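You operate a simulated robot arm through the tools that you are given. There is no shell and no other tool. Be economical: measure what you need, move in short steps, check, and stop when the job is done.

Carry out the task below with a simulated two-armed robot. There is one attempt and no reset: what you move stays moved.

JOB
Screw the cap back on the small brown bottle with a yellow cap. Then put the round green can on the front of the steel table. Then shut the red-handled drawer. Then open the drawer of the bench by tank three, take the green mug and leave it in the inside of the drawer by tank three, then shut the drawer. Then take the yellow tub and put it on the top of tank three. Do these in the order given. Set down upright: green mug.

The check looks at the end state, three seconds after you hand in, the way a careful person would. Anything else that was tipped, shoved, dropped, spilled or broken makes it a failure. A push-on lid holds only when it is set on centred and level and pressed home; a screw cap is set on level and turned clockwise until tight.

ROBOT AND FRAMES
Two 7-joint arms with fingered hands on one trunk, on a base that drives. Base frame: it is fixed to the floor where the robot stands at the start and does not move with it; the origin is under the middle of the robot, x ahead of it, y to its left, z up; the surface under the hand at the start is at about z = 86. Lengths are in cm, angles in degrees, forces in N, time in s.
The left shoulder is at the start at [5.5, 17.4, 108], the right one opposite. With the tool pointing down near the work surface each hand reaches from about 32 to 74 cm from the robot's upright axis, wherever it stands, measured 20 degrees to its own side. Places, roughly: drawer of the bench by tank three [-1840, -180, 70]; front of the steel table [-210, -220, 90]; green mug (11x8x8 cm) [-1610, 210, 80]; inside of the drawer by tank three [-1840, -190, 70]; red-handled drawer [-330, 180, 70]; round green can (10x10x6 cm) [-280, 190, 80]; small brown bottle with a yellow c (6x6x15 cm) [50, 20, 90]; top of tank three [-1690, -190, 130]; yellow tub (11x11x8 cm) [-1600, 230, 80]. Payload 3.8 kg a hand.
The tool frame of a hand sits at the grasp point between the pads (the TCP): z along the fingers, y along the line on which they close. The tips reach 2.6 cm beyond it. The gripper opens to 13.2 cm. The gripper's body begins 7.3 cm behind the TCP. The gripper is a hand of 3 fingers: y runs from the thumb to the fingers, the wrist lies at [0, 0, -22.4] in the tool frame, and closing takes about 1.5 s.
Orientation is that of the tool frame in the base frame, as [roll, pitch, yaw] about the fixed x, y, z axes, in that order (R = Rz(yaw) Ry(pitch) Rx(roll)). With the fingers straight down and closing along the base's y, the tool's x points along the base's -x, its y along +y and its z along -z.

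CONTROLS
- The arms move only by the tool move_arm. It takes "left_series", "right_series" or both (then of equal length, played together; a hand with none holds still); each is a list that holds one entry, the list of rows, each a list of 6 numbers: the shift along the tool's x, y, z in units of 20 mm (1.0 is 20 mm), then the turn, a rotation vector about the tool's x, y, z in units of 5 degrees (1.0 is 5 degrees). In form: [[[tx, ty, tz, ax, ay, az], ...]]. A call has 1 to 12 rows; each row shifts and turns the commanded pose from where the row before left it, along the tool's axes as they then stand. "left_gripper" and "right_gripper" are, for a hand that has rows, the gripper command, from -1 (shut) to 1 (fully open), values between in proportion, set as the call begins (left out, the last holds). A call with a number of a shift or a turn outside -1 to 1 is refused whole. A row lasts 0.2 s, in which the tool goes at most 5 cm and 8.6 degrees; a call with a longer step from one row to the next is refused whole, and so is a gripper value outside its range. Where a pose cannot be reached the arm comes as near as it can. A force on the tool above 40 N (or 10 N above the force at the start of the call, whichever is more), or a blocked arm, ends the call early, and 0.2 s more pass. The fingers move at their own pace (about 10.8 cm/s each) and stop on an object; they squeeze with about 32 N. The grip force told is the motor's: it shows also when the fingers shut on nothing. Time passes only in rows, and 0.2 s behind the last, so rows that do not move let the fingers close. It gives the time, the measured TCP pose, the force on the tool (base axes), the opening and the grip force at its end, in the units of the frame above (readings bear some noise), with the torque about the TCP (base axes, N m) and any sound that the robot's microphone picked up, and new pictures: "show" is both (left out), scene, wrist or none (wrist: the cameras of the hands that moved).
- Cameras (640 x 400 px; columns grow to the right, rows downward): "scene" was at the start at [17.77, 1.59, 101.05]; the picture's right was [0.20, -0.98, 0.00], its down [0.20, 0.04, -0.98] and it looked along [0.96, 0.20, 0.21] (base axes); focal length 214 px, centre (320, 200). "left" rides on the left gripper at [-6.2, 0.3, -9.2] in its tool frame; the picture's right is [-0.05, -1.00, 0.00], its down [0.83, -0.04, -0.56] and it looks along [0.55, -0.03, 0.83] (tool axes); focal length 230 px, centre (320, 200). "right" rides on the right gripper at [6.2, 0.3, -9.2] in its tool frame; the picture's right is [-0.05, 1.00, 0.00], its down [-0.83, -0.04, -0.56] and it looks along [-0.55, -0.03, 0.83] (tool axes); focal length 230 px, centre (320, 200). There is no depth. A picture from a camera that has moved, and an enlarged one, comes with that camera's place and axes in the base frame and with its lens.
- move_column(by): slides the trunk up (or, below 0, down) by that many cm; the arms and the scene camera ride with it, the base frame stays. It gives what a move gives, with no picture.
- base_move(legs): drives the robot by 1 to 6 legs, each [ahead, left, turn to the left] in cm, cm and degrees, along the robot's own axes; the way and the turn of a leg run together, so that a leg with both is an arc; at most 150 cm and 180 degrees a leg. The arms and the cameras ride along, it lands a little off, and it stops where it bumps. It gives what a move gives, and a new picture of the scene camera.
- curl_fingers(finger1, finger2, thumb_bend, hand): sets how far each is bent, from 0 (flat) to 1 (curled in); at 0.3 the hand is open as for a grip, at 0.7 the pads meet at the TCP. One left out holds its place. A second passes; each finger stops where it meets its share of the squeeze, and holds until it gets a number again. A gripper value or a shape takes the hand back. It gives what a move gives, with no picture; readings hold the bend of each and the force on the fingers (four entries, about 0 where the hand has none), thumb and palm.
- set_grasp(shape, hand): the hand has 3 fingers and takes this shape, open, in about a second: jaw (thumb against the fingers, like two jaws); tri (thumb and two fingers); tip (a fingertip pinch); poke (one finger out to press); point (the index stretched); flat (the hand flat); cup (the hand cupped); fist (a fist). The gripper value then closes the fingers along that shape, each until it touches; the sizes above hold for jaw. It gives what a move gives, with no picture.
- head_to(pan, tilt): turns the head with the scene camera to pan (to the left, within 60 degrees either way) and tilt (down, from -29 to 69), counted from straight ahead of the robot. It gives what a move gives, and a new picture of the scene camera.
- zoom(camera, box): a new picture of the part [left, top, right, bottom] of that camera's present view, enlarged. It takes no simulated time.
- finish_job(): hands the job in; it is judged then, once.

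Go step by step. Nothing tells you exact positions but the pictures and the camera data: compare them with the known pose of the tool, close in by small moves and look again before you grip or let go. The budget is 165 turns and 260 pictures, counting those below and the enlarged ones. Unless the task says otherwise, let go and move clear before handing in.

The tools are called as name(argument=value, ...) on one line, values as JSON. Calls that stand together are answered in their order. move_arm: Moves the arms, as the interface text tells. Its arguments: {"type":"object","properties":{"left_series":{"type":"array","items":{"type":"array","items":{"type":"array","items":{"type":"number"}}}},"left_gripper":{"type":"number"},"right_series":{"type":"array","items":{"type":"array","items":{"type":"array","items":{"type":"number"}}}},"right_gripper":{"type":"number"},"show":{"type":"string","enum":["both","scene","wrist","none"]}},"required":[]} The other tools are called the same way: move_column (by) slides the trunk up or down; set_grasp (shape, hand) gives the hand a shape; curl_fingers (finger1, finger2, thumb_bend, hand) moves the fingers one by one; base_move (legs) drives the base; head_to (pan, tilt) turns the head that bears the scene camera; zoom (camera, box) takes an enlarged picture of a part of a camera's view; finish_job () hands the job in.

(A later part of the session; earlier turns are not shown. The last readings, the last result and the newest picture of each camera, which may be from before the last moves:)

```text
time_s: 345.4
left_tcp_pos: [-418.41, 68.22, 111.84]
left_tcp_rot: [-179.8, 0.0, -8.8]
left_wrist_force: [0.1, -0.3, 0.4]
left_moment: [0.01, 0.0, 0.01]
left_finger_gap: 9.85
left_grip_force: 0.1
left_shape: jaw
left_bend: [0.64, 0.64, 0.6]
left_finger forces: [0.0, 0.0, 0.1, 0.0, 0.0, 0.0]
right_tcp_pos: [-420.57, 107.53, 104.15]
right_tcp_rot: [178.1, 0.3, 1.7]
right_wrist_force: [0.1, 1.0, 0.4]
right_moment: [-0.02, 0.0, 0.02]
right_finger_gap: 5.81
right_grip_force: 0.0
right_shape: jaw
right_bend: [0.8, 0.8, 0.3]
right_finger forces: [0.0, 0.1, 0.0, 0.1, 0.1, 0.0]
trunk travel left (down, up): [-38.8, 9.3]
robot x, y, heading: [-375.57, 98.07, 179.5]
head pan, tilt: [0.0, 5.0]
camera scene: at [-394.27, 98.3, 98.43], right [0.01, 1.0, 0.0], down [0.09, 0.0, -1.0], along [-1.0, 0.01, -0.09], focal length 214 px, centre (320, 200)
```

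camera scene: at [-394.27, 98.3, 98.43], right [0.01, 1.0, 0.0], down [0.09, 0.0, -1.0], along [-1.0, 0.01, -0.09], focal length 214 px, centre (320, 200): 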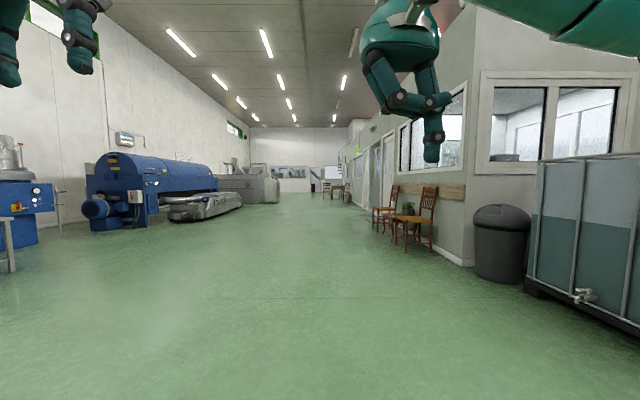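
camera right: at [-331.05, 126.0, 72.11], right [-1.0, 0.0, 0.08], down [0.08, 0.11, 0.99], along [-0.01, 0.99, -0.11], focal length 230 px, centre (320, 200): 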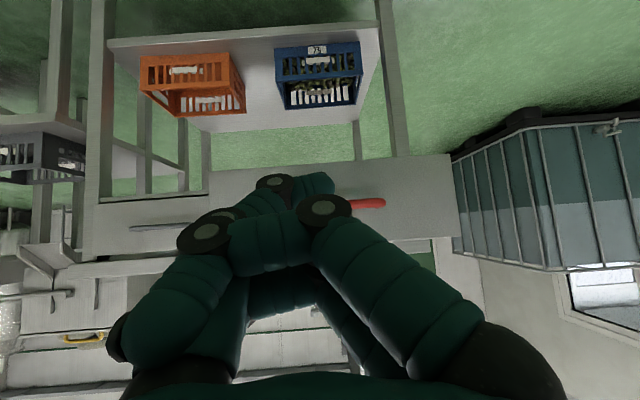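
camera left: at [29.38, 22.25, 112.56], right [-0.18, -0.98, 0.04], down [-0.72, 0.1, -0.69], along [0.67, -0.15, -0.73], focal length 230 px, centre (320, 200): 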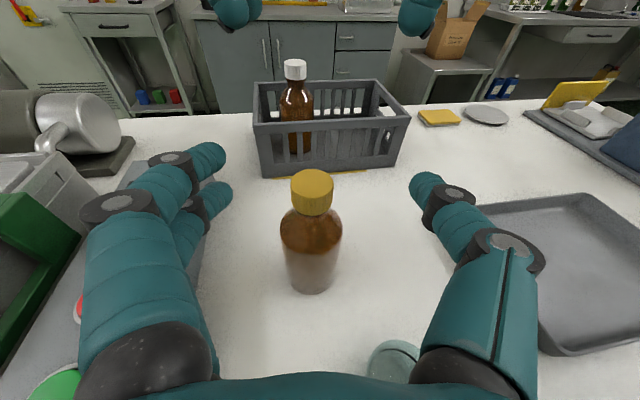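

The hall is clear. Driving west.

base_move(legs=[[140, 50, 0], [150, 0, 0], [150, 0, 0], [150, 0, 0], [150, 0, 0], [150, 0, 0]])

```text
time_s: 387.7
left_tcp_pos: [-1303.97, 22.25, 111.84]
left_tcp_rot: [-179.7, 0.0, -9.9]
left_wrist_force: [0.5, -0.4, 0.5]
left_moment: [0.02, -0.04, -0.03]
left_finger_gap: 9.89
left_grip_force: 0.0
left_shape: jaw
left_bend: [0.64, 0.64, 0.6]
left_finger forces: [0.1, 0.0, 0.0, 0.0, 0.1, 0.1]
right_tcp_pos: [-1305.44, 61.57, 104.12]
right_tcp_rot: [178.1, 0.2, 0.6]
right_wrist_force: [-0.3, -0.6, 0.5]
right_moment: [-0.02, -0.01, 0.01]
right_finger_gap: 13.18
right_grip_force: 0.1
right_shape: jaw
right_bend: [0.3, 0.3, 0.3]
right_finger forces: [0.0, 0.1, 0.0, 0.0, 0.1, 0.0]
trunk travel left (down, up): [-38.8, 9.3]
robot x, y, heading: [-1260.55, 51.72, 178.5]
head pan, tilt: [0.0, 5.0]
camera scene: at [-1279.34, 51.95, 98.43], right [0.03, 1.0, 0.0], down [0.09, 0.0, -1.0], along [-1.0, 0.03, -0.09], focal length 214 px, centre (320, 200)
```

scene: 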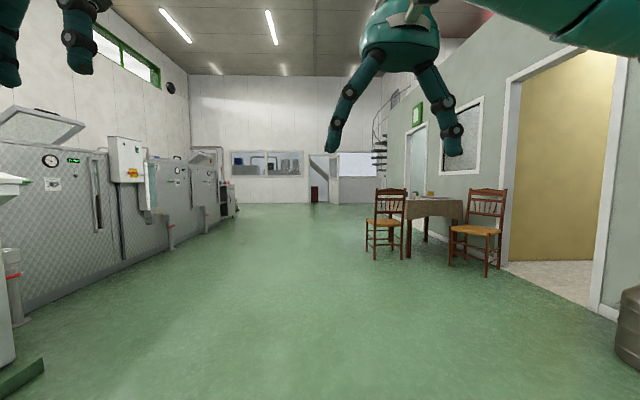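

The table with the mug and tub is on the right, and the tanks with the bench are on the left. I'll drive to the bench by tank three first.

base_move(legs=[[146, 32, 0], [146, 32, 0], [146, 32, 0], [112, 25, 0], [0, 0, 91.5]])

head_to(pan=0, tilt=15)

```text
time_s: 418.7
left_tcp_pos: [-1792.04, -94.03, 111.92]
left_tcp_rot: [-179.7, -0.1, 79.0]
left_wrist_force: [-0.5, 0.4, 0.3]
left_moment: [-0.02, 0.0, 0.03]
left_finger_gap: 9.86
left_grip_force: 0.1
left_shape: jaw
left_bend: [0.64, 0.64, 0.6]
left_finger forces: [0.0, 0.1, 0.1, 0.0, 0.0, 0.1]
right_tcp_pos: [-1831.45, -94.45, 104.18]
right_tcp_rot: [178.1, 0.1, 89.4]
right_wrist_force: [-0.2, 0.1, 0.6]
right_moment: [-0.01, -0.01, -0.02]
right_finger_gap: 13.16
right_grip_force: 0.0
right_shape: jaw
right_bend: [0.3, 0.3, 0.3]
right_finger forces: [0.0, 0.0, 0.1, 0.1, 0.0, 0.0]
trunk travel left (down, up): [-38.8, 9.3]
robot x, y, heading: [-1820.52, -49.76, -92.9]
head pan, tilt: [0.0, 5.0]
camera scene: at [-1821.27, -68.71, 98.43], right [-1.0, 0.05, 0.0], down [0.0, 0.09, -1.0], along [-0.05, -1.0, -0.09], focal length 214 px, centre (320, 200)
```

scene: 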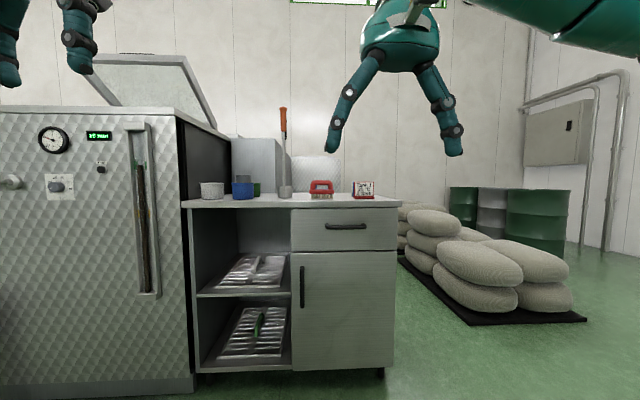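

```text
time_s: 419.4
left_tcp_pos: [-1792.08, -93.85, 111.89]
left_tcp_rot: [-179.7, 0.0, 79.0]
left_wrist_force: [0.6, 0.0, -0.3]
left_moment: [-0.02, 0.02, 0.01]
left_finger_gap: 9.88
left_grip_force: 0.0
left_shape: jaw
left_bend: [0.64, 0.64, 0.6]
left_finger forces: [0.0, 0.0, 0.0, 0.1, 0.0, 0.1]
right_tcp_pos: [-1831.32, -94.46, 104.11]
right_tcp_rot: [178.1, 0.3, 89.4]
right_wrist_force: [-0.3, -0.3, -0.2]
right_moment: [0.0, -0.02, 0.02]
right_finger_gap: 13.19
right_grip_force: 0.1
right_shape: jaw
right_bend: [0.3, 0.3, 0.3]
right_finger forces: [0.0, 0.0, 0.0, 0.0, 0.1, 0.1]
trunk travel left (down, up): [-38.8, 9.3]
robot x, y, heading: [-1820.15, -49.58, -92.8]
head pan, tilt: [0.0, 15.0]
camera scene: at [-1821.28, -68.87, 96.81], right [-1.0, 0.05, 0.0], down [0.01, 0.26, -0.97], along [-0.05, -0.96, -0.26], focal length 214 px, centre (320, 200)
```

scene: 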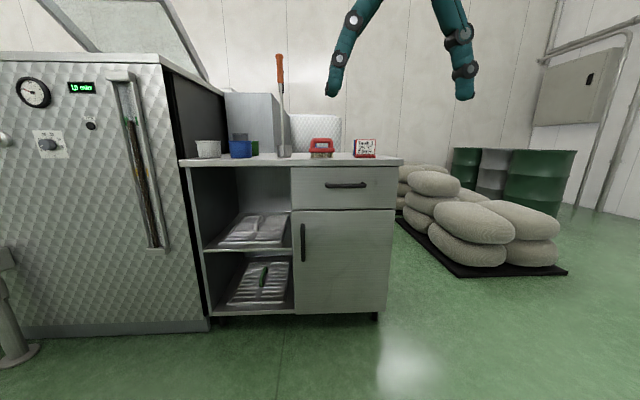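

The drawer's bar handle is at about [-1838, -161, 78], bench front y≈−165. I'll drive closer, square up, lower the trunk a little, and shape the right hand as a forward-pointing hook.

base_move(legs=[[0, 0, 2.8], [45, -7, 0]])

move_column(by=-7)

move_arm(right_series=[[[-0.16, 0, 0.8, 0, -1, 0], [-0.09, 0, 0.811, 0, -1, 0], [-0.019, 0, 0.816, 0, -1, 0], [0.052, 0, 0.814, 0, -1, 0], [0.123, 0, 0.807, 0, -1, 0], [0.193, 0, 0.793, 0, -1, 0], [0.261, 0, 0.773, 0, -1, 0], [0.328, 0, 0.747, 0, -1, 0], [0.392, 0, 0.716, 0, -1, 0], [0.453, 0, 0.679, 0, -1, 0], [0, 0, 0, 0, 0, 0]]], right_gripper=-1, show="both")

```text
time_s: 422.6
left_tcp_pos: [-1796.29, -137.14, 111.93]
left_tcp_rot: [-179.6, 0.0, 82.2]
left_wrist_force: [0.2, -0.2, -0.3]
left_moment: [0.03, 0.01, 0.02]
left_finger_gap: 9.88
left_grip_force: 0.0
left_shape: jaw
left_bend: [0.64, 0.64, 0.6]
left_finger forces: [0.0, 0.1, 0.0, 0.1, 0.1, 0.0]
right_tcp_pos: [-1835.41, -140.0, 104.11]
right_tcp_rot: [178.1, 0.2, 92.7]
right_wrist_force: [-0.2, 0.1, -0.4]
right_moment: [0.01, -0.01, -0.02]
right_finger_gap: 13.19
right_grip_force: 0.2
right_shape: jaw
right_bend: [0.3, 0.3, 0.3]
right_finger forces: [0.0, 0.0, 0.0, 0.0, 0.0, 0.0]
trunk travel left (down, up): [-38.8, 9.3]
robot x, y, heading: [-1827.1, -94.71, -89.7]
head pan, tilt: [0.0, 15.0]
camera scene: at [-1826.87, -113.85, 96.8], right [-1.0, -0.01, 0.0], down [0.0, 0.26, -0.97], along [0.01, -0.97, -0.26], focal length 214 px, centre (320, 200)
```

scene: 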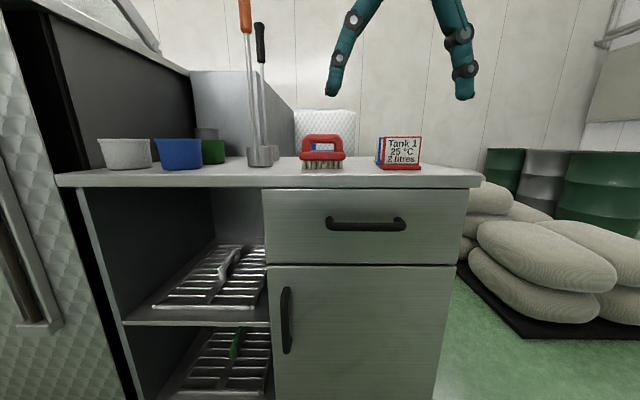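

```text
time_s: 423.7
left_tcp_pos: [-1796.41, -137.26, 104.85]
left_tcp_rot: [-179.7, 0.1, 82.1]
left_wrist_force: [-0.7, -0.4, 0.1]
left_moment: [-0.01, 0.01, -0.03]
left_finger_gap: 9.86
left_grip_force: 0.0
left_shape: jaw
left_bend: [0.64, 0.64, 0.6]
left_finger forces: [0.0, 0.0, 0.0, 0.0, 0.1, 0.1]
right_tcp_pos: [-1835.34, -140.01, 97.24]
right_tcp_rot: [178.1, 0.4, 92.7]
right_wrist_force: [0.4, 0.4, -0.3]
right_moment: [0.01, 0.01, -0.04]
right_finger_gap: 13.18
right_grip_force: 0.0
right_shape: jaw
right_bend: [0.3, 0.3, 0.3]
right_finger forces: [0.1, 0.1, 0.1, 0.0, 0.1, 0.1]
trunk travel left (down, up): [-31.8, 16.3]
robot x, y, heading: [-1827.1, -94.38, -89.3]
head pan, tilt: [0.0, 15.0]
```

```text
time_s: 426.1
left_tcp_pos: [-1796.3, -137.17, 105.0]
left_tcp_rot: [-179.7, 0.0, 82.2]
left_wrist_force: [-0.1, 0.0, 0.0]
left_moment: [0.0, 0.0, -0.03]
left_finger_gap: 9.87
left_grip_force: 0.0
left_shape: jaw
left_bend: [0.64, 0.64, 0.6]
left_finger forces: [0.0, 0.1, 0.1, 0.0, 0.1, 0.0]
right_tcp_pos: [-1834.65, -143.22, 81.21]
right_tcp_rot: [176.9, 50.2, 90.3]
right_wrist_force: [-0.4, -0.1, -0.4]
right_moment: [0.02, 0.02, 0.01]
right_finger_gap: 0.0
right_grip_force: 31.4
right_shape: jaw
right_bend: [0.67, 0.67, 0.74]
right_finger forces: [0.1, 0.0, 0.1, 0.0, 0.0, 0.1]
trunk travel left (down, up): [-31.8, 16.3]
robot x, y, heading: [-1827.06, -94.92, -89.5]
head pan, tilt: [0.0, 15.0]
camera scene: at [-1826.88, -112.92, 89.35], right [-1.0, -0.01, 0.0], down [0.0, 0.26, -0.97], along [0.01, -0.97, -0.26], focal length 214 px, centre (320, 200)
camera right: at [-1834.91, -132.19, 82.22], right [1.0, 0.01, 0.07], down [-0.07, -0.11, 0.99], along [0.02, -0.99, -0.11], focal length 230 px, centre (320, 200)
```

scene: 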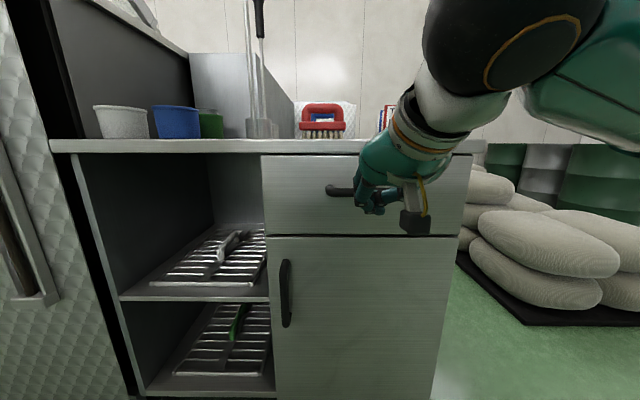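
right: 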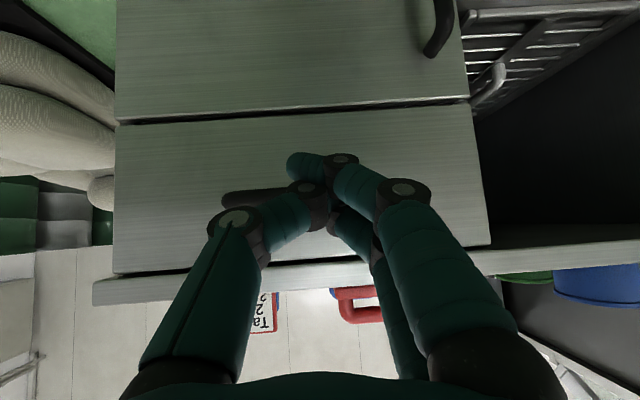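

The handle bar is at z≈78.5. I'll raise the fingertips a little above it and drive forward.

move_arm(right_series=[[[-0.77, 0.4, -0.64, 0, 0, 0], [-0.2, 0.4, -0.16, 0, 0, 0], [0, 0, 0, 0, 0, 0]]], show="none")

base_move(legs=[[15, 0, 0]])

zoom(camera="right", box=[0, 0, 640, 400])

```text
time_s: 426.9
left_tcp_pos: [-1796.32, -137.11, 104.95]
left_tcp_rot: [-179.7, -0.1, 82.2]
left_wrist_force: [-0.2, -0.3, 0.1]
left_moment: [0.01, 0.01, 0.01]
left_finger_gap: 9.88
left_grip_force: 0.1
left_shape: jaw
left_bend: [0.64, 0.64, 0.6]
left_finger forces: [0.0, 0.0, 0.0, 0.1, 0.0, 0.0]
right_tcp_pos: [-1832.94, -143.33, 83.73]
right_tcp_rot: [177.0, 50.1, 90.5]
right_wrist_force: [0.2, 0.0, -0.3]
right_moment: [-0.01, 0.0, -0.04]
right_finger_gap: 0.0
right_grip_force: 31.7
right_shape: jaw
right_bend: [0.67, 0.67, 0.74]
right_finger forces: [0.0, 0.0, 0.0, 0.0, 0.1, 0.0]
trunk travel left (down, up): [-31.8, 16.3]
robot x, y, heading: [-1826.7, -94.68, -89.3]
head pan, tilt: [0.0, 15.0]
```

```text
time_s: 428.2
left_tcp_pos: [-1796.02, -152.08, 104.94]
left_tcp_rot: [-179.8, 0.1, 82.4]
left_wrist_force: [-0.3, -0.1, -0.5]
left_moment: [0.06, -0.01, 0.01]
left_finger_gap: 9.86
left_grip_force: 0.0
left_shape: jaw
left_bend: [0.64, 0.64, 0.6]
left_finger forces: [0.1, 0.0, 0.1, 0.0, 0.0, 0.0]
right_tcp_pos: [-1832.89, -158.31, 83.65]
right_tcp_rot: [177.0, 50.1, 90.4]
right_wrist_force: [-0.7, 0.0, 0.0]
right_moment: [-0.05, 0.01, -0.03]
right_finger_gap: 0.0
right_grip_force: 32.3
right_shape: jaw
right_bend: [0.67, 0.68, 0.74]
right_finger forces: [0.1, 0.1, 0.1, 0.0, 0.0, 0.0]
trunk travel left (down, up): [-31.8, 16.3]
robot x, y, heading: [-1826.98, -109.73, -89.3]
head pan, tilt: [0.0, 15.0]
camera scene: at [-1826.67, -127.92, 89.34], right [-1.0, -0.01, 0.0], down [0.0, 0.26, -0.97], along [0.01, -0.97, -0.26], focal length 214 px, centre (320, 200)
```

scene: 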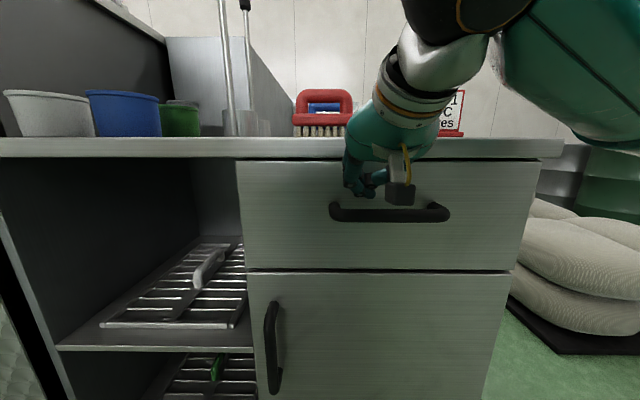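

```text
1.00 times, centred on (320, 200) of right (not enlarged: the box is as wide or as high as the picture)
camera zoom: at [-1833.1, -147.21, 84.76], right [1.0, 0.01, 0.07], down [-0.07, -0.11, 0.99], along [0.02, -0.99, -0.11], focal length 230 px, centre (320, 200)
```

zoom: 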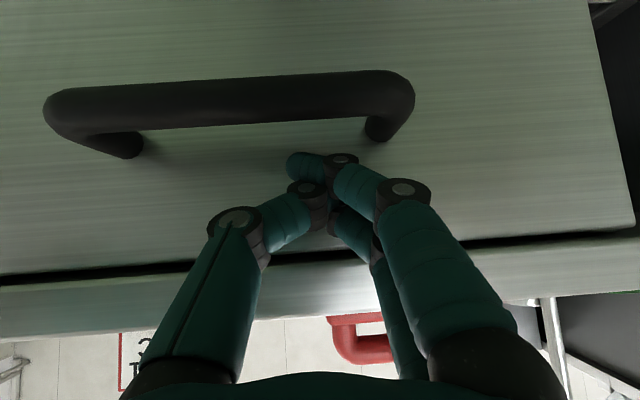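

I'll steepen the fingers, shift to the middle of the bar, reach over it and lower behind it.

move_arm(right_series=[[[0, -0.7, 0, 0, 1, 0], [0, -0.7, 0, 0, 1, 0], [0, -0.6, 0, 0, 1, 0], [-0.48, 0, 0.34, 0, 0, 0], [-0.48, 0, 0.34, 0, 0, 0], [-0.48, 0, 0.34, 0, 0, 0], [0.3, 0, 0.43, 0, 0, 0], [0.3, 0, 0.43, 0, 0, 0], [0.3, 0, 0.43, 0, 0, 0], [0.3, 0, 0.43, 0, 0, 0], [0, 0, 0, 0, 0, 0]]], show="both")

```text
time_s: 429.4
left_tcp_pos: [-1796.06, -151.91, 104.94]
left_tcp_rot: [-179.7, 0.1, 82.3]
left_wrist_force: [0.2, -0.3, 0.2]
left_moment: [0.05, 0.02, -0.03]
left_finger_gap: 9.85
left_grip_force: 0.0
left_shape: jaw
left_bend: [0.64, 0.64, 0.6]
left_finger forces: [0.0, 0.0, 0.1, 0.1, 0.1, 0.1]
right_tcp_pos: [-1836.36, -159.07, 83.14]
right_tcp_rot: [177.7, 33.7, 92.6]
right_wrist_force: [2.0, 18.4, 4.3]
right_moment: [-0.09, 0.1, -0.21]
right_finger_gap: 0.0
right_grip_force: 32.3
right_shape: jaw
right_bend: [0.67, 0.72, 0.74]
right_finger forces: [0.1, 26.4, 0.0, 0.1, 0.0, 0.0]
trunk travel left (down, up): [-31.8, 16.3]
robot x, y, heading: [-1826.92, -109.69, -89.6]
head pan, tilt: [0.0, 15.0]
stopped in row 5 (right hand): the force on the tool passed its limit at 48 N (the readings are from after the stop); the commanded pose is now the measured one
camera scene: at [-1826.67, -127.71, 89.37], right [-1.0, -0.01, 0.0], down [0.0, 0.26, -0.97], along [0.01, -0.97, -0.26], focal length 214 px, centre (320, 200)
camera right: at [-1836.9, -148.76, 87.18], right [1.0, 0.03, 0.06], down [-0.05, -0.39, 0.92], along [0.05, -0.92, -0.38], focal length 230 px, centre (320, 200)
```

scene: 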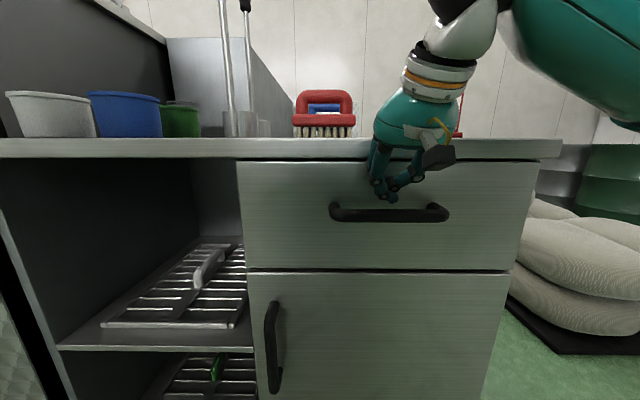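
right: 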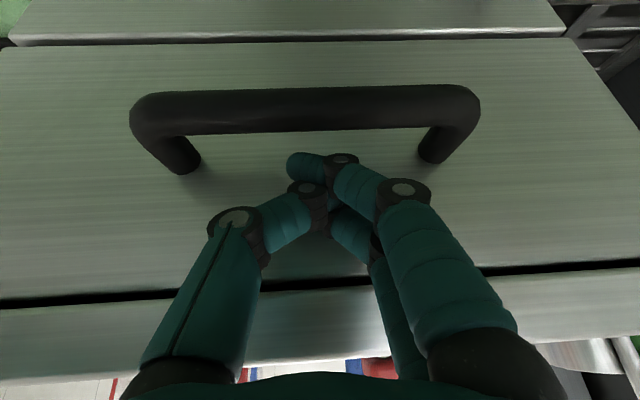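

The fingertips are touching the panel just above the bar. I'll ease back slightly and lower behind the bar.

move_arm(right_series=[[[0.27, -0.1, -0.17, 0, 0, 0], [0.28, 0, 0.42, 0, 0, 0], [0.28, 0, 0.42, 0, 0, 0], [0.28, 0, 0.42, 0, 0, 0], [0.28, 0, 0.42, 0, 0, 0], [0.28, 0, 0.42, 0, 0, 0], [0, 0, 0, 0, 0, 0]]], show="both")

```text
time_s: 430.4
left_tcp_pos: [-1796.1, -151.84, 105.04]
left_tcp_rot: [-179.7, 0.2, 82.4]
left_wrist_force: [-0.4, -0.5, -1.6]
left_moment: [0.01, -0.03, -0.01]
left_finger_gap: 9.87
left_grip_force: 0.0
left_shape: jaw
left_bend: [0.64, 0.64, 0.6]
left_finger forces: [0.1, 0.0, 0.1, 0.0, 0.1, 0.0]
right_tcp_pos: [-1836.5, -158.99, 81.42]
right_tcp_rot: [176.7, 35.7, 91.8]
right_wrist_force: [0.6, 8.2, 18.6]
right_moment: [0.1, 0.14, -0.12]
right_finger_gap: 0.01
right_grip_force: 31.8
right_shape: jaw
right_bend: [0.71, 0.71, 0.75]
right_finger forces: [18.9, 20.9, 0.1, 0.0, 0.1, 0.0]
trunk travel left (down, up): [-31.8, 16.3]
robot x, y, heading: [-1827.04, -109.55, -89.4]
head pan, tilt: [0.0, 15.0]
stopped in row 4 (right hand): the force on the tool passed its limit at 46 N (the readings are from after the stop); the commanded pose is now the measured one
camera scene: at [-1826.67, -127.69, 89.38], right [-1.0, -0.01, 0.0], down [0.0, 0.26, -0.97], along [0.01, -0.97, -0.26], focal length 214 px, centre (320, 200)
camera right: at [-1836.99, -148.57, 85.13], right [1.0, 0.02, 0.08], down [-0.06, -0.36, 0.93], along [0.05, -0.93, -0.35], focal length 230 px, centre (320, 200)
```

scene: 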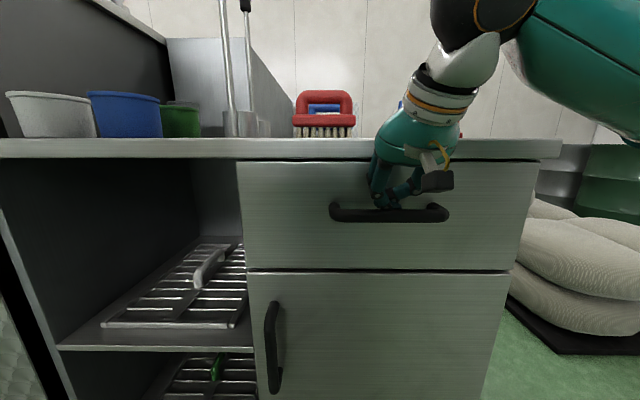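
right: 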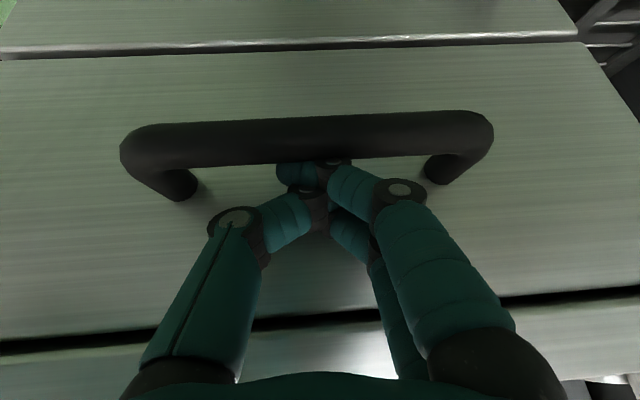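

The fingertips are now behind the bar. I'll try pulling by backing the base a little.

base_move(legs=[[-6, 0, 0]])

zoom(camera="right", box=[0, 0, 640, 400])

```text
time_s: 431.3
left_tcp_pos: [-1796.11, -145.88, 104.99]
left_tcp_rot: [-179.7, 0.2, 82.4]
left_wrist_force: [-0.1, 0.6, 0.1]
left_moment: [-0.05, -0.01, 0.0]
left_finger_gap: 9.86
left_grip_force: 0.0
left_shape: jaw
left_bend: [0.64, 0.64, 0.6]
left_finger forces: [0.1, 0.0, 0.0, 0.1, 0.0, 0.0]
right_tcp_pos: [-1836.55, -152.86, 81.27]
right_tcp_rot: [176.8, 35.6, 91.7]
right_wrist_force: [7.5, -1.4, 26.8]
right_moment: [0.0, 0.1, 0.0]
right_finger_gap: 0.01
right_grip_force: 32.0
right_shape: jaw
right_bend: [0.71, 0.71, 0.75]
right_finger forces: [38.9, 19.3, 0.1, 0.0, 0.0, 0.1]
trunk travel left (down, up): [-31.8, 16.3]
robot x, y, heading: [-1826.99, -103.51, -89.6]
head pan, tilt: [0.0, 15.0]
camera scene: at [-1826.68, -121.63, 89.39], right [-1.0, -0.01, 0.0], down [0.0, 0.26, -0.97], along [0.01, -0.97, -0.26], focal length 214 px, centre (320, 200)
```

scene: 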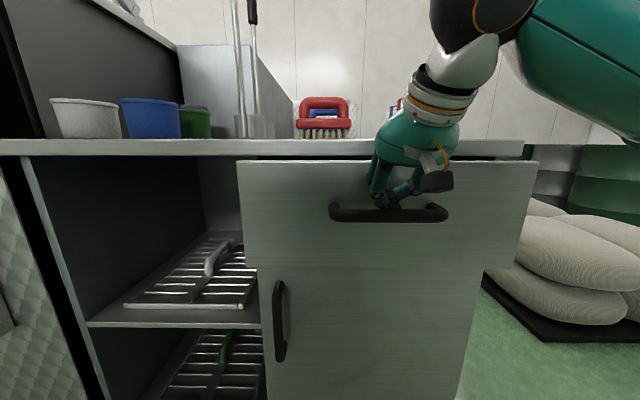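

```text
1.00 times, centred on (320, 200) of right (not enlarged: the box is as wide or as high as the picture)
camera zoom: at [-1837.05, -142.59, 85.11], right [1.0, 0.02, 0.08], down [-0.06, -0.36, 0.93], along [0.05, -0.93, -0.35], focal length 230 px, centre (320, 200)
```

zoom: 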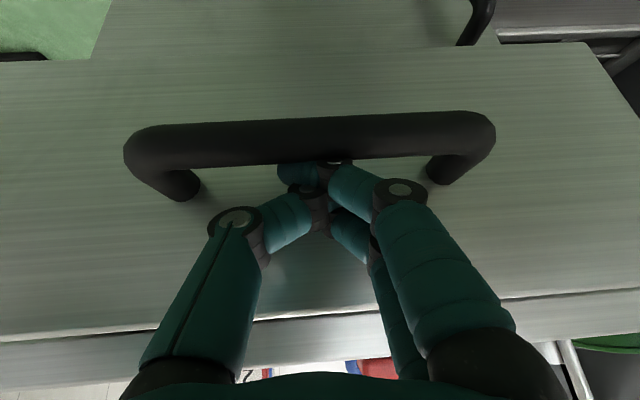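

The drawer is following. Pulling it further.

base_move(legs=[[-10, 0, 0], [-9, 0, 0]])

```text
time_s: 433.2
left_tcp_pos: [-1796.17, -126.87, 104.9]
left_tcp_rot: [-179.7, 0.2, 82.2]
left_wrist_force: [-0.5, 0.4, -0.5]
left_moment: [-0.02, -0.01, -0.01]
left_finger_gap: 9.86
left_grip_force: 0.1
left_shape: jaw
left_bend: [0.64, 0.64, 0.6]
left_finger forces: [0.0, 0.0, 0.0, 0.0, 0.1, 0.0]
right_tcp_pos: [-1836.74, -134.13, 81.38]
right_tcp_rot: [176.7, 35.7, 91.5]
right_wrist_force: [9.4, -1.8, 20.3]
right_moment: [-0.02, -0.04, 0.03]
right_finger_gap: 0.0
right_grip_force: 31.8
right_shape: jaw
right_bend: [0.7, 0.7, 0.75]
right_finger forces: [28.7, 20.1, 0.1, 0.0, 0.1, 0.1]
trunk travel left (down, up): [-31.8, 16.3]
robot x, y, heading: [-1827.27, -84.88, -89.4]
head pan, tilt: [0.0, 15.0]
camera scene: at [-1826.87, -102.74, 89.38], right [-1.0, -0.01, 0.0], down [0.0, 0.26, -0.97], along [0.01, -0.97, -0.26], focal length 214 px, centre (320, 200)
```

scene: 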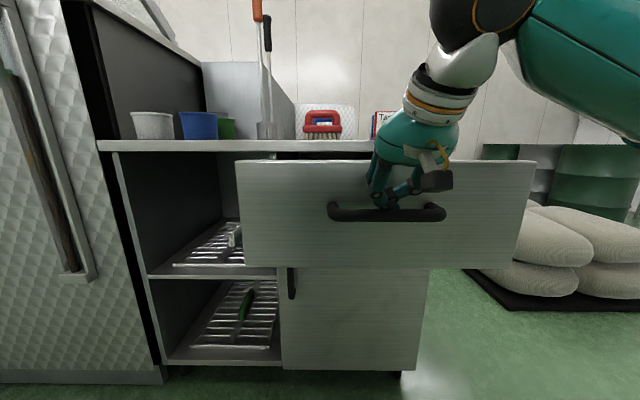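

Opened about 25 cm. I'll lift the fingers out of the handle.

move_arm(right_series=[[[-0.58, 0, -0.81, 0, 0, 0], [-0.58, 0, -0.81, 0, 0, 0], [-0.58, 0, -0.81, 0, 0, 0], [-0.58, 0, -0.81, 0, 0, 0], [-0.58, 0, -0.81, 0, 0, 0], [-0.58, 0, -0.81, 0, 0, 0], [-0.58, 0, -0.81, 0, 0, 0], [-0.58, 0, -0.81, 0, 0, 0]]], show="both")

```text
time_s: 435.0
left_tcp_pos: [-1796.42, -127.24, 104.96]
left_tcp_rot: [-179.7, 0.0, 82.2]
left_wrist_force: [-0.1, -0.7, -0.4]
left_moment: [0.03, 0.01, -0.01]
left_finger_gap: 9.88
left_grip_force: 0.1
left_shape: jaw
left_bend: [0.64, 0.64, 0.6]
left_finger forces: [0.0, 0.1, 0.0, 0.0, 0.0, 0.1]
right_tcp_pos: [-1837.61, -134.2, 97.27]
right_tcp_rot: [176.5, 35.6, 91.7]
right_wrist_force: [-0.5, -0.3, -0.1]
right_moment: [-0.03, 0.04, 0.01]
right_finger_gap: 0.0
right_grip_force: 31.9
right_shape: jaw
right_bend: [0.69, 0.7, 0.75]
right_finger forces: [0.0, 0.0, 0.1, 0.0, 0.0, 0.0]
trunk travel left (down, up): [-31.8, 16.3]
robot x, y, heading: [-1827.37, -85.05, -89.3]
head pan, tilt: [0.0, 15.0]
camera scene: at [-1826.95, -102.84, 89.35], right [-1.0, -0.01, 0.0], down [0.0, 0.26, -0.97], along [0.01, -0.97, -0.26], focal length 214 px, centre (320, 200)
camera right: at [-1838.05, -123.87, 100.92], right [1.0, 0.02, 0.08], down [-0.07, -0.36, 0.93], along [0.05, -0.93, -0.35], focal length 230 px, centre (320, 200)
```

scene: 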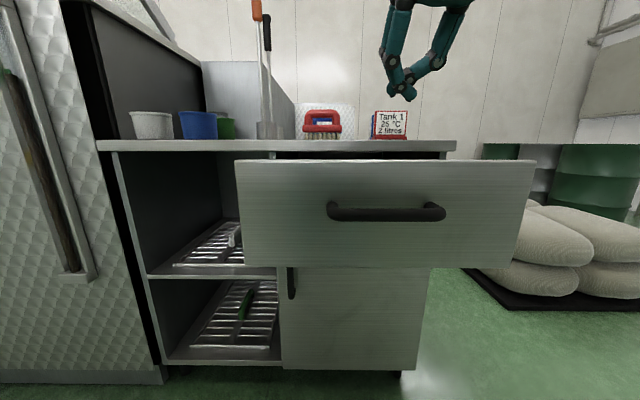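
right: 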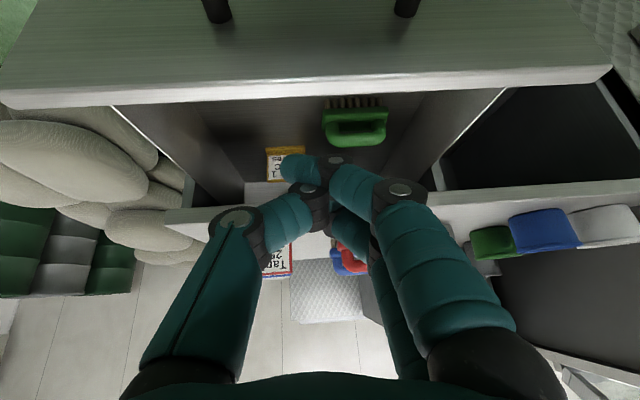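

The drawer is open, with a brush and a card at its back; the front-left part (around [-1848, -147]) is free for the mug. Now I'll straighten the right hand and drive toward the table with the mug.

move_arm(right_series=[[[0.3, 0, -0.4, 0, 1, 0], [0.3, 0, -0.4, 0, 1, 0], [0.3, 0, -0.3, 0, 1, 0], [0.3, 0, -0.2, 0, 1, 0], [0.3, 0, -0.1, 0, 1, 0], [0.3, 0, 0, 0, 1, 0], [0.3, 0, 0, -0.7, 1, 0], [0, 0, 0, 0, 0, 0]]], right_gripper=0.5, show="none")

move_column(by=7)

base_move(legs=[[-25, 0, 0], [0, 0, 139], [140, 0, 0]])

```text
time_s: 436.8
left_tcp_pos: [-1796.28, -127.17, 104.86]
left_tcp_rot: [-179.7, 0.1, 82.2]
left_wrist_force: [0.3, 0.0, 0.2]
left_moment: [-0.01, -0.02, -0.01]
left_finger_gap: 9.88
left_grip_force: 0.1
left_shape: jaw
left_bend: [0.64, 0.64, 0.6]
left_finger forces: [0.1, 0.0, 0.0, 0.0, 0.0, 0.0]
right_tcp_pos: [-1837.88, -129.04, 98.34]
right_tcp_rot: [173.7, 0.7, 93.6]
right_wrist_force: [0.1, -0.6, 0.1]
right_moment: [-0.04, -0.02, 0.03]
right_finger_gap: 9.89
right_grip_force: 0.0
right_shape: jaw
right_bend: [0.64, 0.64, 0.6]
right_finger forces: [0.0, 0.0, 0.1, 0.0, 0.1, 0.0]
trunk travel left (down, up): [-31.8, 16.3]
robot x, y, heading: [-1827.23, -84.73, -89.5]
head pan, tilt: [0.0, 15.0]
```

```text
time_s: 437.9
left_tcp_pos: [-1796.36, -127.24, 111.88]
left_tcp_rot: [-179.8, 0.0, 82.2]
left_wrist_force: [0.0, -0.2, 0.0]
left_moment: [0.02, 0.02, 0.02]
left_finger_gap: 9.87
left_grip_force: 0.0
left_shape: jaw
left_bend: [0.64, 0.64, 0.6]
left_finger forces: [0.1, 0.0, 0.1, 0.0, 0.1, 0.0]
right_tcp_pos: [-1838.07, -129.1, 105.18]
right_tcp_rot: [173.8, 0.6, 93.6]
right_wrist_force: [-0.2, 0.2, 0.3]
right_moment: [0.0, -0.01, -0.02]
right_finger_gap: 9.87
right_grip_force: 0.0
right_shape: jaw
right_bend: [0.64, 0.64, 0.6]
right_finger forces: [0.1, 0.1, 0.0, 0.0, 0.1, 0.0]
trunk travel left (down, up): [-38.8, 9.3]
robot x, y, heading: [-1826.57, -84.91, -89.4]
head pan, tilt: [0.0, 15.0]
```

```text
time_s: 452.1
left_tcp_pos: [-1735.98, 101.13, 111.89]
left_tcp_rot: [-179.7, 0.0, -137.4]
left_wrist_force: [0.0, 0.8, -0.4]
left_moment: [-0.01, 0.03, -0.04]
left_finger_gap: 9.88
left_grip_force: 0.1
left_shape: jaw
left_bend: [0.64, 0.64, 0.6]
left_finger forces: [0.0, 0.0, 0.1, 0.1, 0.1, 0.0]
right_tcp_pos: [-1702.79, 75.97, 105.21]
right_tcp_rot: [173.7, 0.7, -126.0]
right_wrist_force: [0.2, 0.0, 0.1]
right_moment: [-0.04, 0.05, 0.06]
right_finger_gap: 9.86
right_grip_force: 0.2
right_shape: jaw
right_bend: [0.64, 0.64, 0.6]
right_finger forces: [0.1, 0.0, 0.1, 0.0, 0.0, 0.1]
trunk travel left (down, up): [-38.8, 9.3]
robot x, y, heading: [-1739.02, 49.01, 50.9]
head pan, tilt: [0.0, 15.0]
camera scene: at [-1727.4, 63.41, 96.81], right [0.78, -0.63, 0.0], down [-0.16, -0.2, -0.97], along [0.61, 0.75, -0.26], focal length 214 px, centre (320, 200)
```

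scene: 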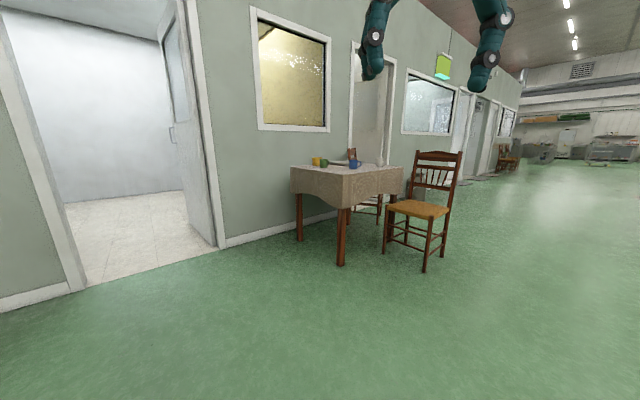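

The table's west edge is at x≈−1618, with the green mug and yellow tub near it. I'll approach from the west, facing east.

base_move(legs=[[0, 0, -50.9], [60, 0, 0], [0, 146, 0]])

head_to(pan=0, tilt=22)

```text
time_s: 470.1
left_tcp_pos: [-1634.63, 221.71, 111.96]
left_tcp_rot: [-179.6, 0.0, 170.4]
left_wrist_force: [0.3, 0.6, -0.3]
left_moment: [-0.01, -0.01, 0.03]
left_finger_gap: 9.87
left_grip_force: 0.1
left_shape: jaw
left_bend: [0.64, 0.64, 0.6]
left_finger forces: [0.0, 0.1, 0.0, 0.0, 0.0, 0.0]
right_tcp_pos: [-1634.01, 180.0, 105.25]
right_tcp_rot: [173.8, 0.7, -178.2]
right_wrist_force: [0.8, 0.2, 0.0]
right_moment: [0.03, -0.01, -0.01]
right_finger_gap: 9.88
right_grip_force: 0.1
right_shape: jaw
right_bend: [0.64, 0.64, 0.6]
right_finger forces: [0.1, 0.1, 0.0, 0.1, 0.1, 0.0]
trunk travel left (down, up): [-38.8, 9.3]
robot x, y, heading: [-1678.24, 192.3, -1.4]
head pan, tilt: [0.0, 15.0]
camera scene: at [-1659.03, 191.86, 96.81], right [-0.02, -1.0, 0.0], down [-0.26, 0.01, -0.97], along [0.97, -0.02, -0.26], focal length 214 px, centre (320, 200)
```

scene: 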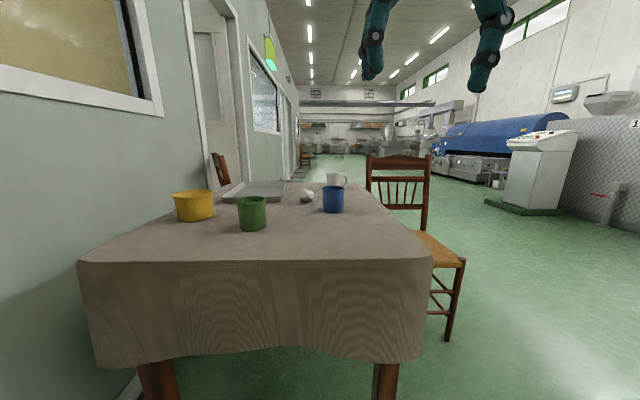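

```text
time_s: 470.8
left_tcp_pos: [-1634.63, 221.7, 111.83]
left_tcp_rot: [-179.6, 0.0, 170.4]
left_wrist_force: [-0.4, -0.6, -0.4]
left_moment: [-0.01, -0.03, 0.04]
left_finger_gap: 9.87
left_grip_force: 0.0
left_shape: jaw
left_bend: [0.64, 0.64, 0.6]
left_finger forces: [0.1, 0.0, 0.0, 0.0, 0.0, 0.1]
right_tcp_pos: [-1634.02, 180.15, 105.23]
right_tcp_rot: [173.7, 0.7, -178.1]
right_wrist_force: [0.5, 0.4, 0.1]
right_moment: [0.02, 0.04, 0.04]
right_finger_gap: 9.87
right_grip_force: 0.1
right_shape: jaw
right_bend: [0.64, 0.64, 0.6]
right_finger forces: [0.1, 0.0, 0.0, 0.0, 0.0, 0.0]
trunk travel left (down, up): [-38.8, 9.3]
robot x, y, heading: [-1678.05, 192.17, -1.2]
head pan, tilt: [0.0, 22.0]
camera scene: at [-1659.09, 191.86, 95.67], right [-0.02, -1.0, 0.0], down [-0.37, 0.01, -0.93], along [0.93, -0.02, -0.37], focal length 214 px, centre (320, 200)
```

scene: 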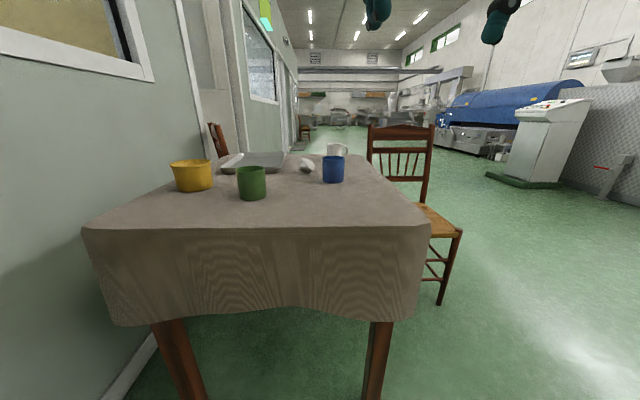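

base_move(legs=[[22, 0, 1.3]])

zoom(camera="left", box=[0, 0, 640, 400])

```text
time_s: 472.4
left_tcp_pos: [-1614.22, 222.49, 111.89]
left_tcp_rot: [-179.6, 0.1, 171.7]
left_wrist_force: [0.1, 0.1, 0.0]
left_moment: [-0.04, 0.0, -0.02]
left_finger_gap: 9.87
left_grip_force: 0.0
left_shape: jaw
left_bend: [0.64, 0.64, 0.6]
left_finger forces: [0.0, 0.1, 0.0, 0.0, 0.1, 0.1]
right_tcp_pos: [-1612.6, 180.89, 105.17]
right_tcp_rot: [173.7, 0.8, -177.0]
right_wrist_force: [0.1, -1.0, 0.3]
right_moment: [0.02, 0.02, 0.0]
right_finger_gap: 9.88
right_grip_force: 0.1
right_shape: jaw
right_bend: [0.64, 0.64, 0.6]
right_finger forces: [0.1, 0.0, 0.0, 0.1, 0.1, 0.0]
trunk travel left (down, up): [-38.8, 9.3]
robot x, y, heading: [-1656.97, 192.1, 0.1]
head pan, tilt: [0.0, 22.0]
camera scene: at [-1637.99, 192.09, 95.66], right [0.0, -1.0, 0.0], down [-0.38, 0.0, -0.93], along [0.93, 0.0, -0.38], focal length 214 px, centre (320, 200)
```

scene: 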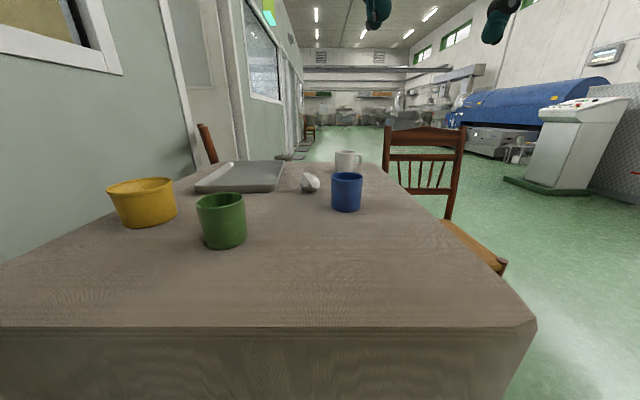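

```text
1.00 times, centred on (320, 200) of left (not enlarged: the box is as wide or as high as the picture)
camera zoom: at [-1608.09, 222.05, 121.2], right [-0.09, -1.0, 0.01], down [-0.83, 0.08, 0.56], along [-0.55, 0.05, -0.83], focal length 230 px, centre (320, 200)
```

zoom: 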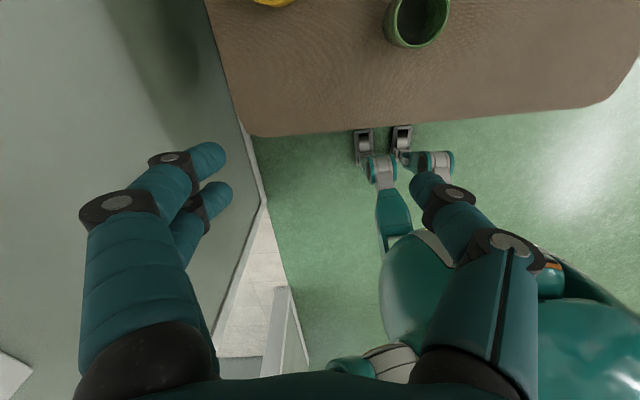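

The mug is at about [-1607, 208.5], rim z≈83, with its handle pointing away. I'll bring the open left hand over it.

move_arm(left_series=[[[-0.51, -0.71, 0.94, 0, 0, -0.83], [-0.51, -0.71, 0.94, 0, 0, -0.83], [-0.51, -0.71, 0.94, 0, 0, 0], [-0.51, -0.71, 0.94, 0, 0, 0], [-0.51, -0.71, 0.94, 0, 0, 0], [-0.51, -0.71, 0.94, 0, 0, 0], [-0.51, -0.71, 0.94, 0, 0, 0], [-0.51, -0.71, 0.94, 0, 0, 0], [-0.51, -0.71, 0.94, 0, 0, 0], [0, 0, 0, 0, 0, 0]]], left_gripper=1, show="both")

```text
time_s: 474.6
left_tcp_pos: [-1605.47, 209.56, 95.06]
left_tcp_rot: [-179.7, 0.0, -179.8]
left_wrist_force: [0.1, 0.1, -0.8]
left_moment: [-0.02, -0.01, -0.03]
left_finger_gap: 13.2
left_grip_force: 0.1
left_shape: jaw
left_bend: [0.3, 0.3, 0.3]
left_finger forces: [0.0, 0.0, 0.0, 0.1, 0.0, 0.0]
right_tcp_pos: [-1612.59, 180.85, 105.13]
right_tcp_rot: [173.8, 0.8, -176.9]
right_wrist_force: [-0.3, -0.8, -0.6]
right_moment: [-0.01, 0.01, 0.01]
right_finger_gap: 9.89
right_grip_force: 0.1
right_shape: jaw
right_bend: [0.64, 0.64, 0.6]
right_finger forces: [0.0, 0.0, 0.0, 0.0, 0.1, 0.0]
trunk travel left (down, up): [-38.8, 9.3]
robot x, y, heading: [-1656.98, 191.96, 0.2]
head pan, tilt: [0.0, 22.0]
camera scene: at [-1638.05, 192.1, 95.67], right [0.0, -1.0, 0.0], down [-0.37, 0.0, -0.93], along [0.93, 0.0, -0.37], focal length 214 px, centre (320, 200)
camera left: at [-1599.35, 209.97, 104.39], right [0.05, -1.0, 0.01], down [-0.83, -0.04, 0.56], along [-0.55, -0.03, -0.83], focal length 230 px, centre (320, 200)
```

scene: 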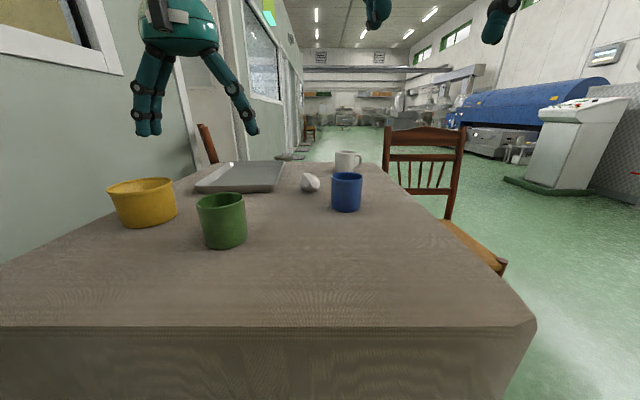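
left: 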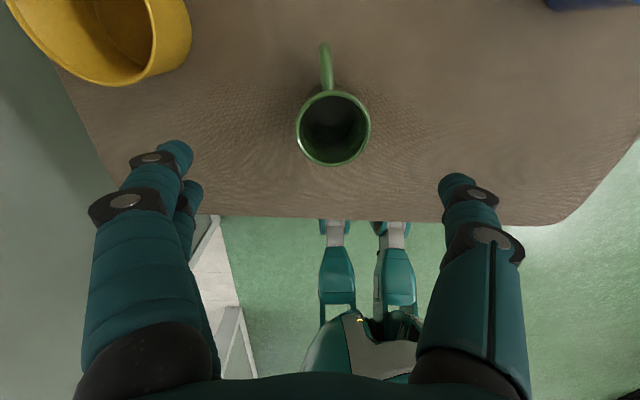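

Mug centred at about [-1605.7, 208.4] with the handle pointing away. I'll shift and descend around it.

move_arm(left_series=[[[0.15, -0.57, 0, 0, 0, 0], [0, 0, 0.9, 0, 0, 0], [0, 0, 0.9, 0, 0, 0], [0, 0, 0.9, 0, 0, 0], [0, 0, 0.9, 0, 0, 0], [0, 0, 0.9, 0, 0, 0], [0, 0, 0.9, 0, 0, 0], [0, 0, 0.9, 0, 0, 0], [0, 0, 0.9, 0, 0, 0], [0, 0, 0, 0, 0, 0]]], show="both")

```text
time_s: 476.9
left_tcp_pos: [-1605.86, 208.26, 80.6]
left_tcp_rot: [-179.7, -0.1, -180.0]
left_wrist_force: [-0.3, 1.0, 0.0]
left_moment: [0.01, -0.02, -0.02]
left_finger_gap: 13.19
left_grip_force: 0.0
left_shape: jaw
left_bend: [0.3, 0.3, 0.3]
left_finger forces: [0.0, 0.0, 0.0, 0.0, 0.0, 0.0]
right_tcp_pos: [-1612.65, 180.88, 105.23]
right_tcp_rot: [173.7, 0.8, -176.9]
right_wrist_force: [0.4, -0.1, -0.4]
right_moment: [-0.02, 0.02, -0.02]
right_finger_gap: 9.88
right_grip_force: 0.1
right_shape: jaw
right_bend: [0.64, 0.64, 0.6]
right_finger forces: [0.0, 0.0, 0.0, 0.0, 0.1, 0.1]
trunk travel left (down, up): [-38.8, 9.3]
robot x, y, heading: [-1657.03, 192.07, 0.2]
head pan, tilt: [0.0, 22.0]
camera scene: at [-1638.04, 192.08, 95.67], right [0.0, -1.0, 0.0], down [-0.37, 0.0, -0.93], along [0.93, 0.0, -0.37], focal length 214 px, centre (320, 200)
camera left: at [-1599.66, 208.73, 89.92], right [0.05, -1.0, 0.0], down [-0.83, -0.04, 0.56], along [-0.55, -0.03, -0.83], focal length 230 px, centre (320, 200)
```

scene: 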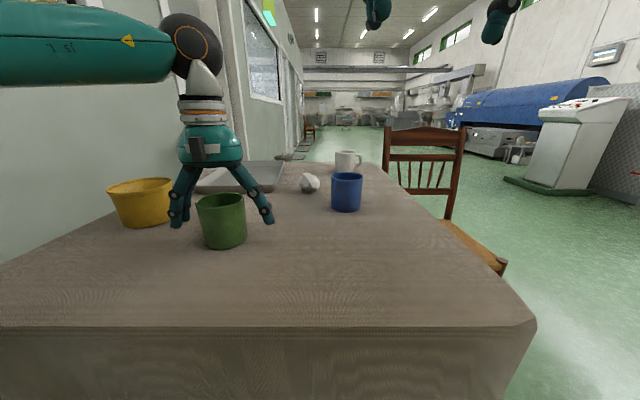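
left: 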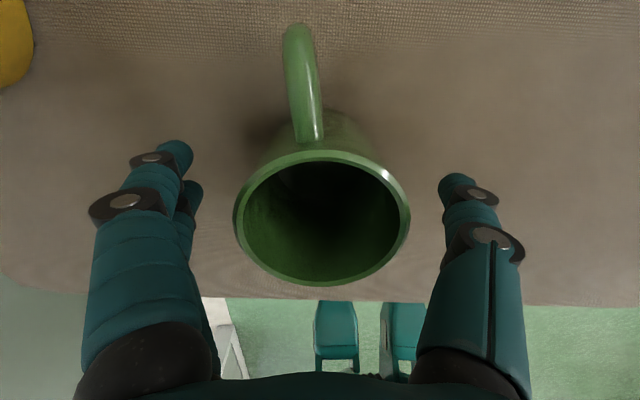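

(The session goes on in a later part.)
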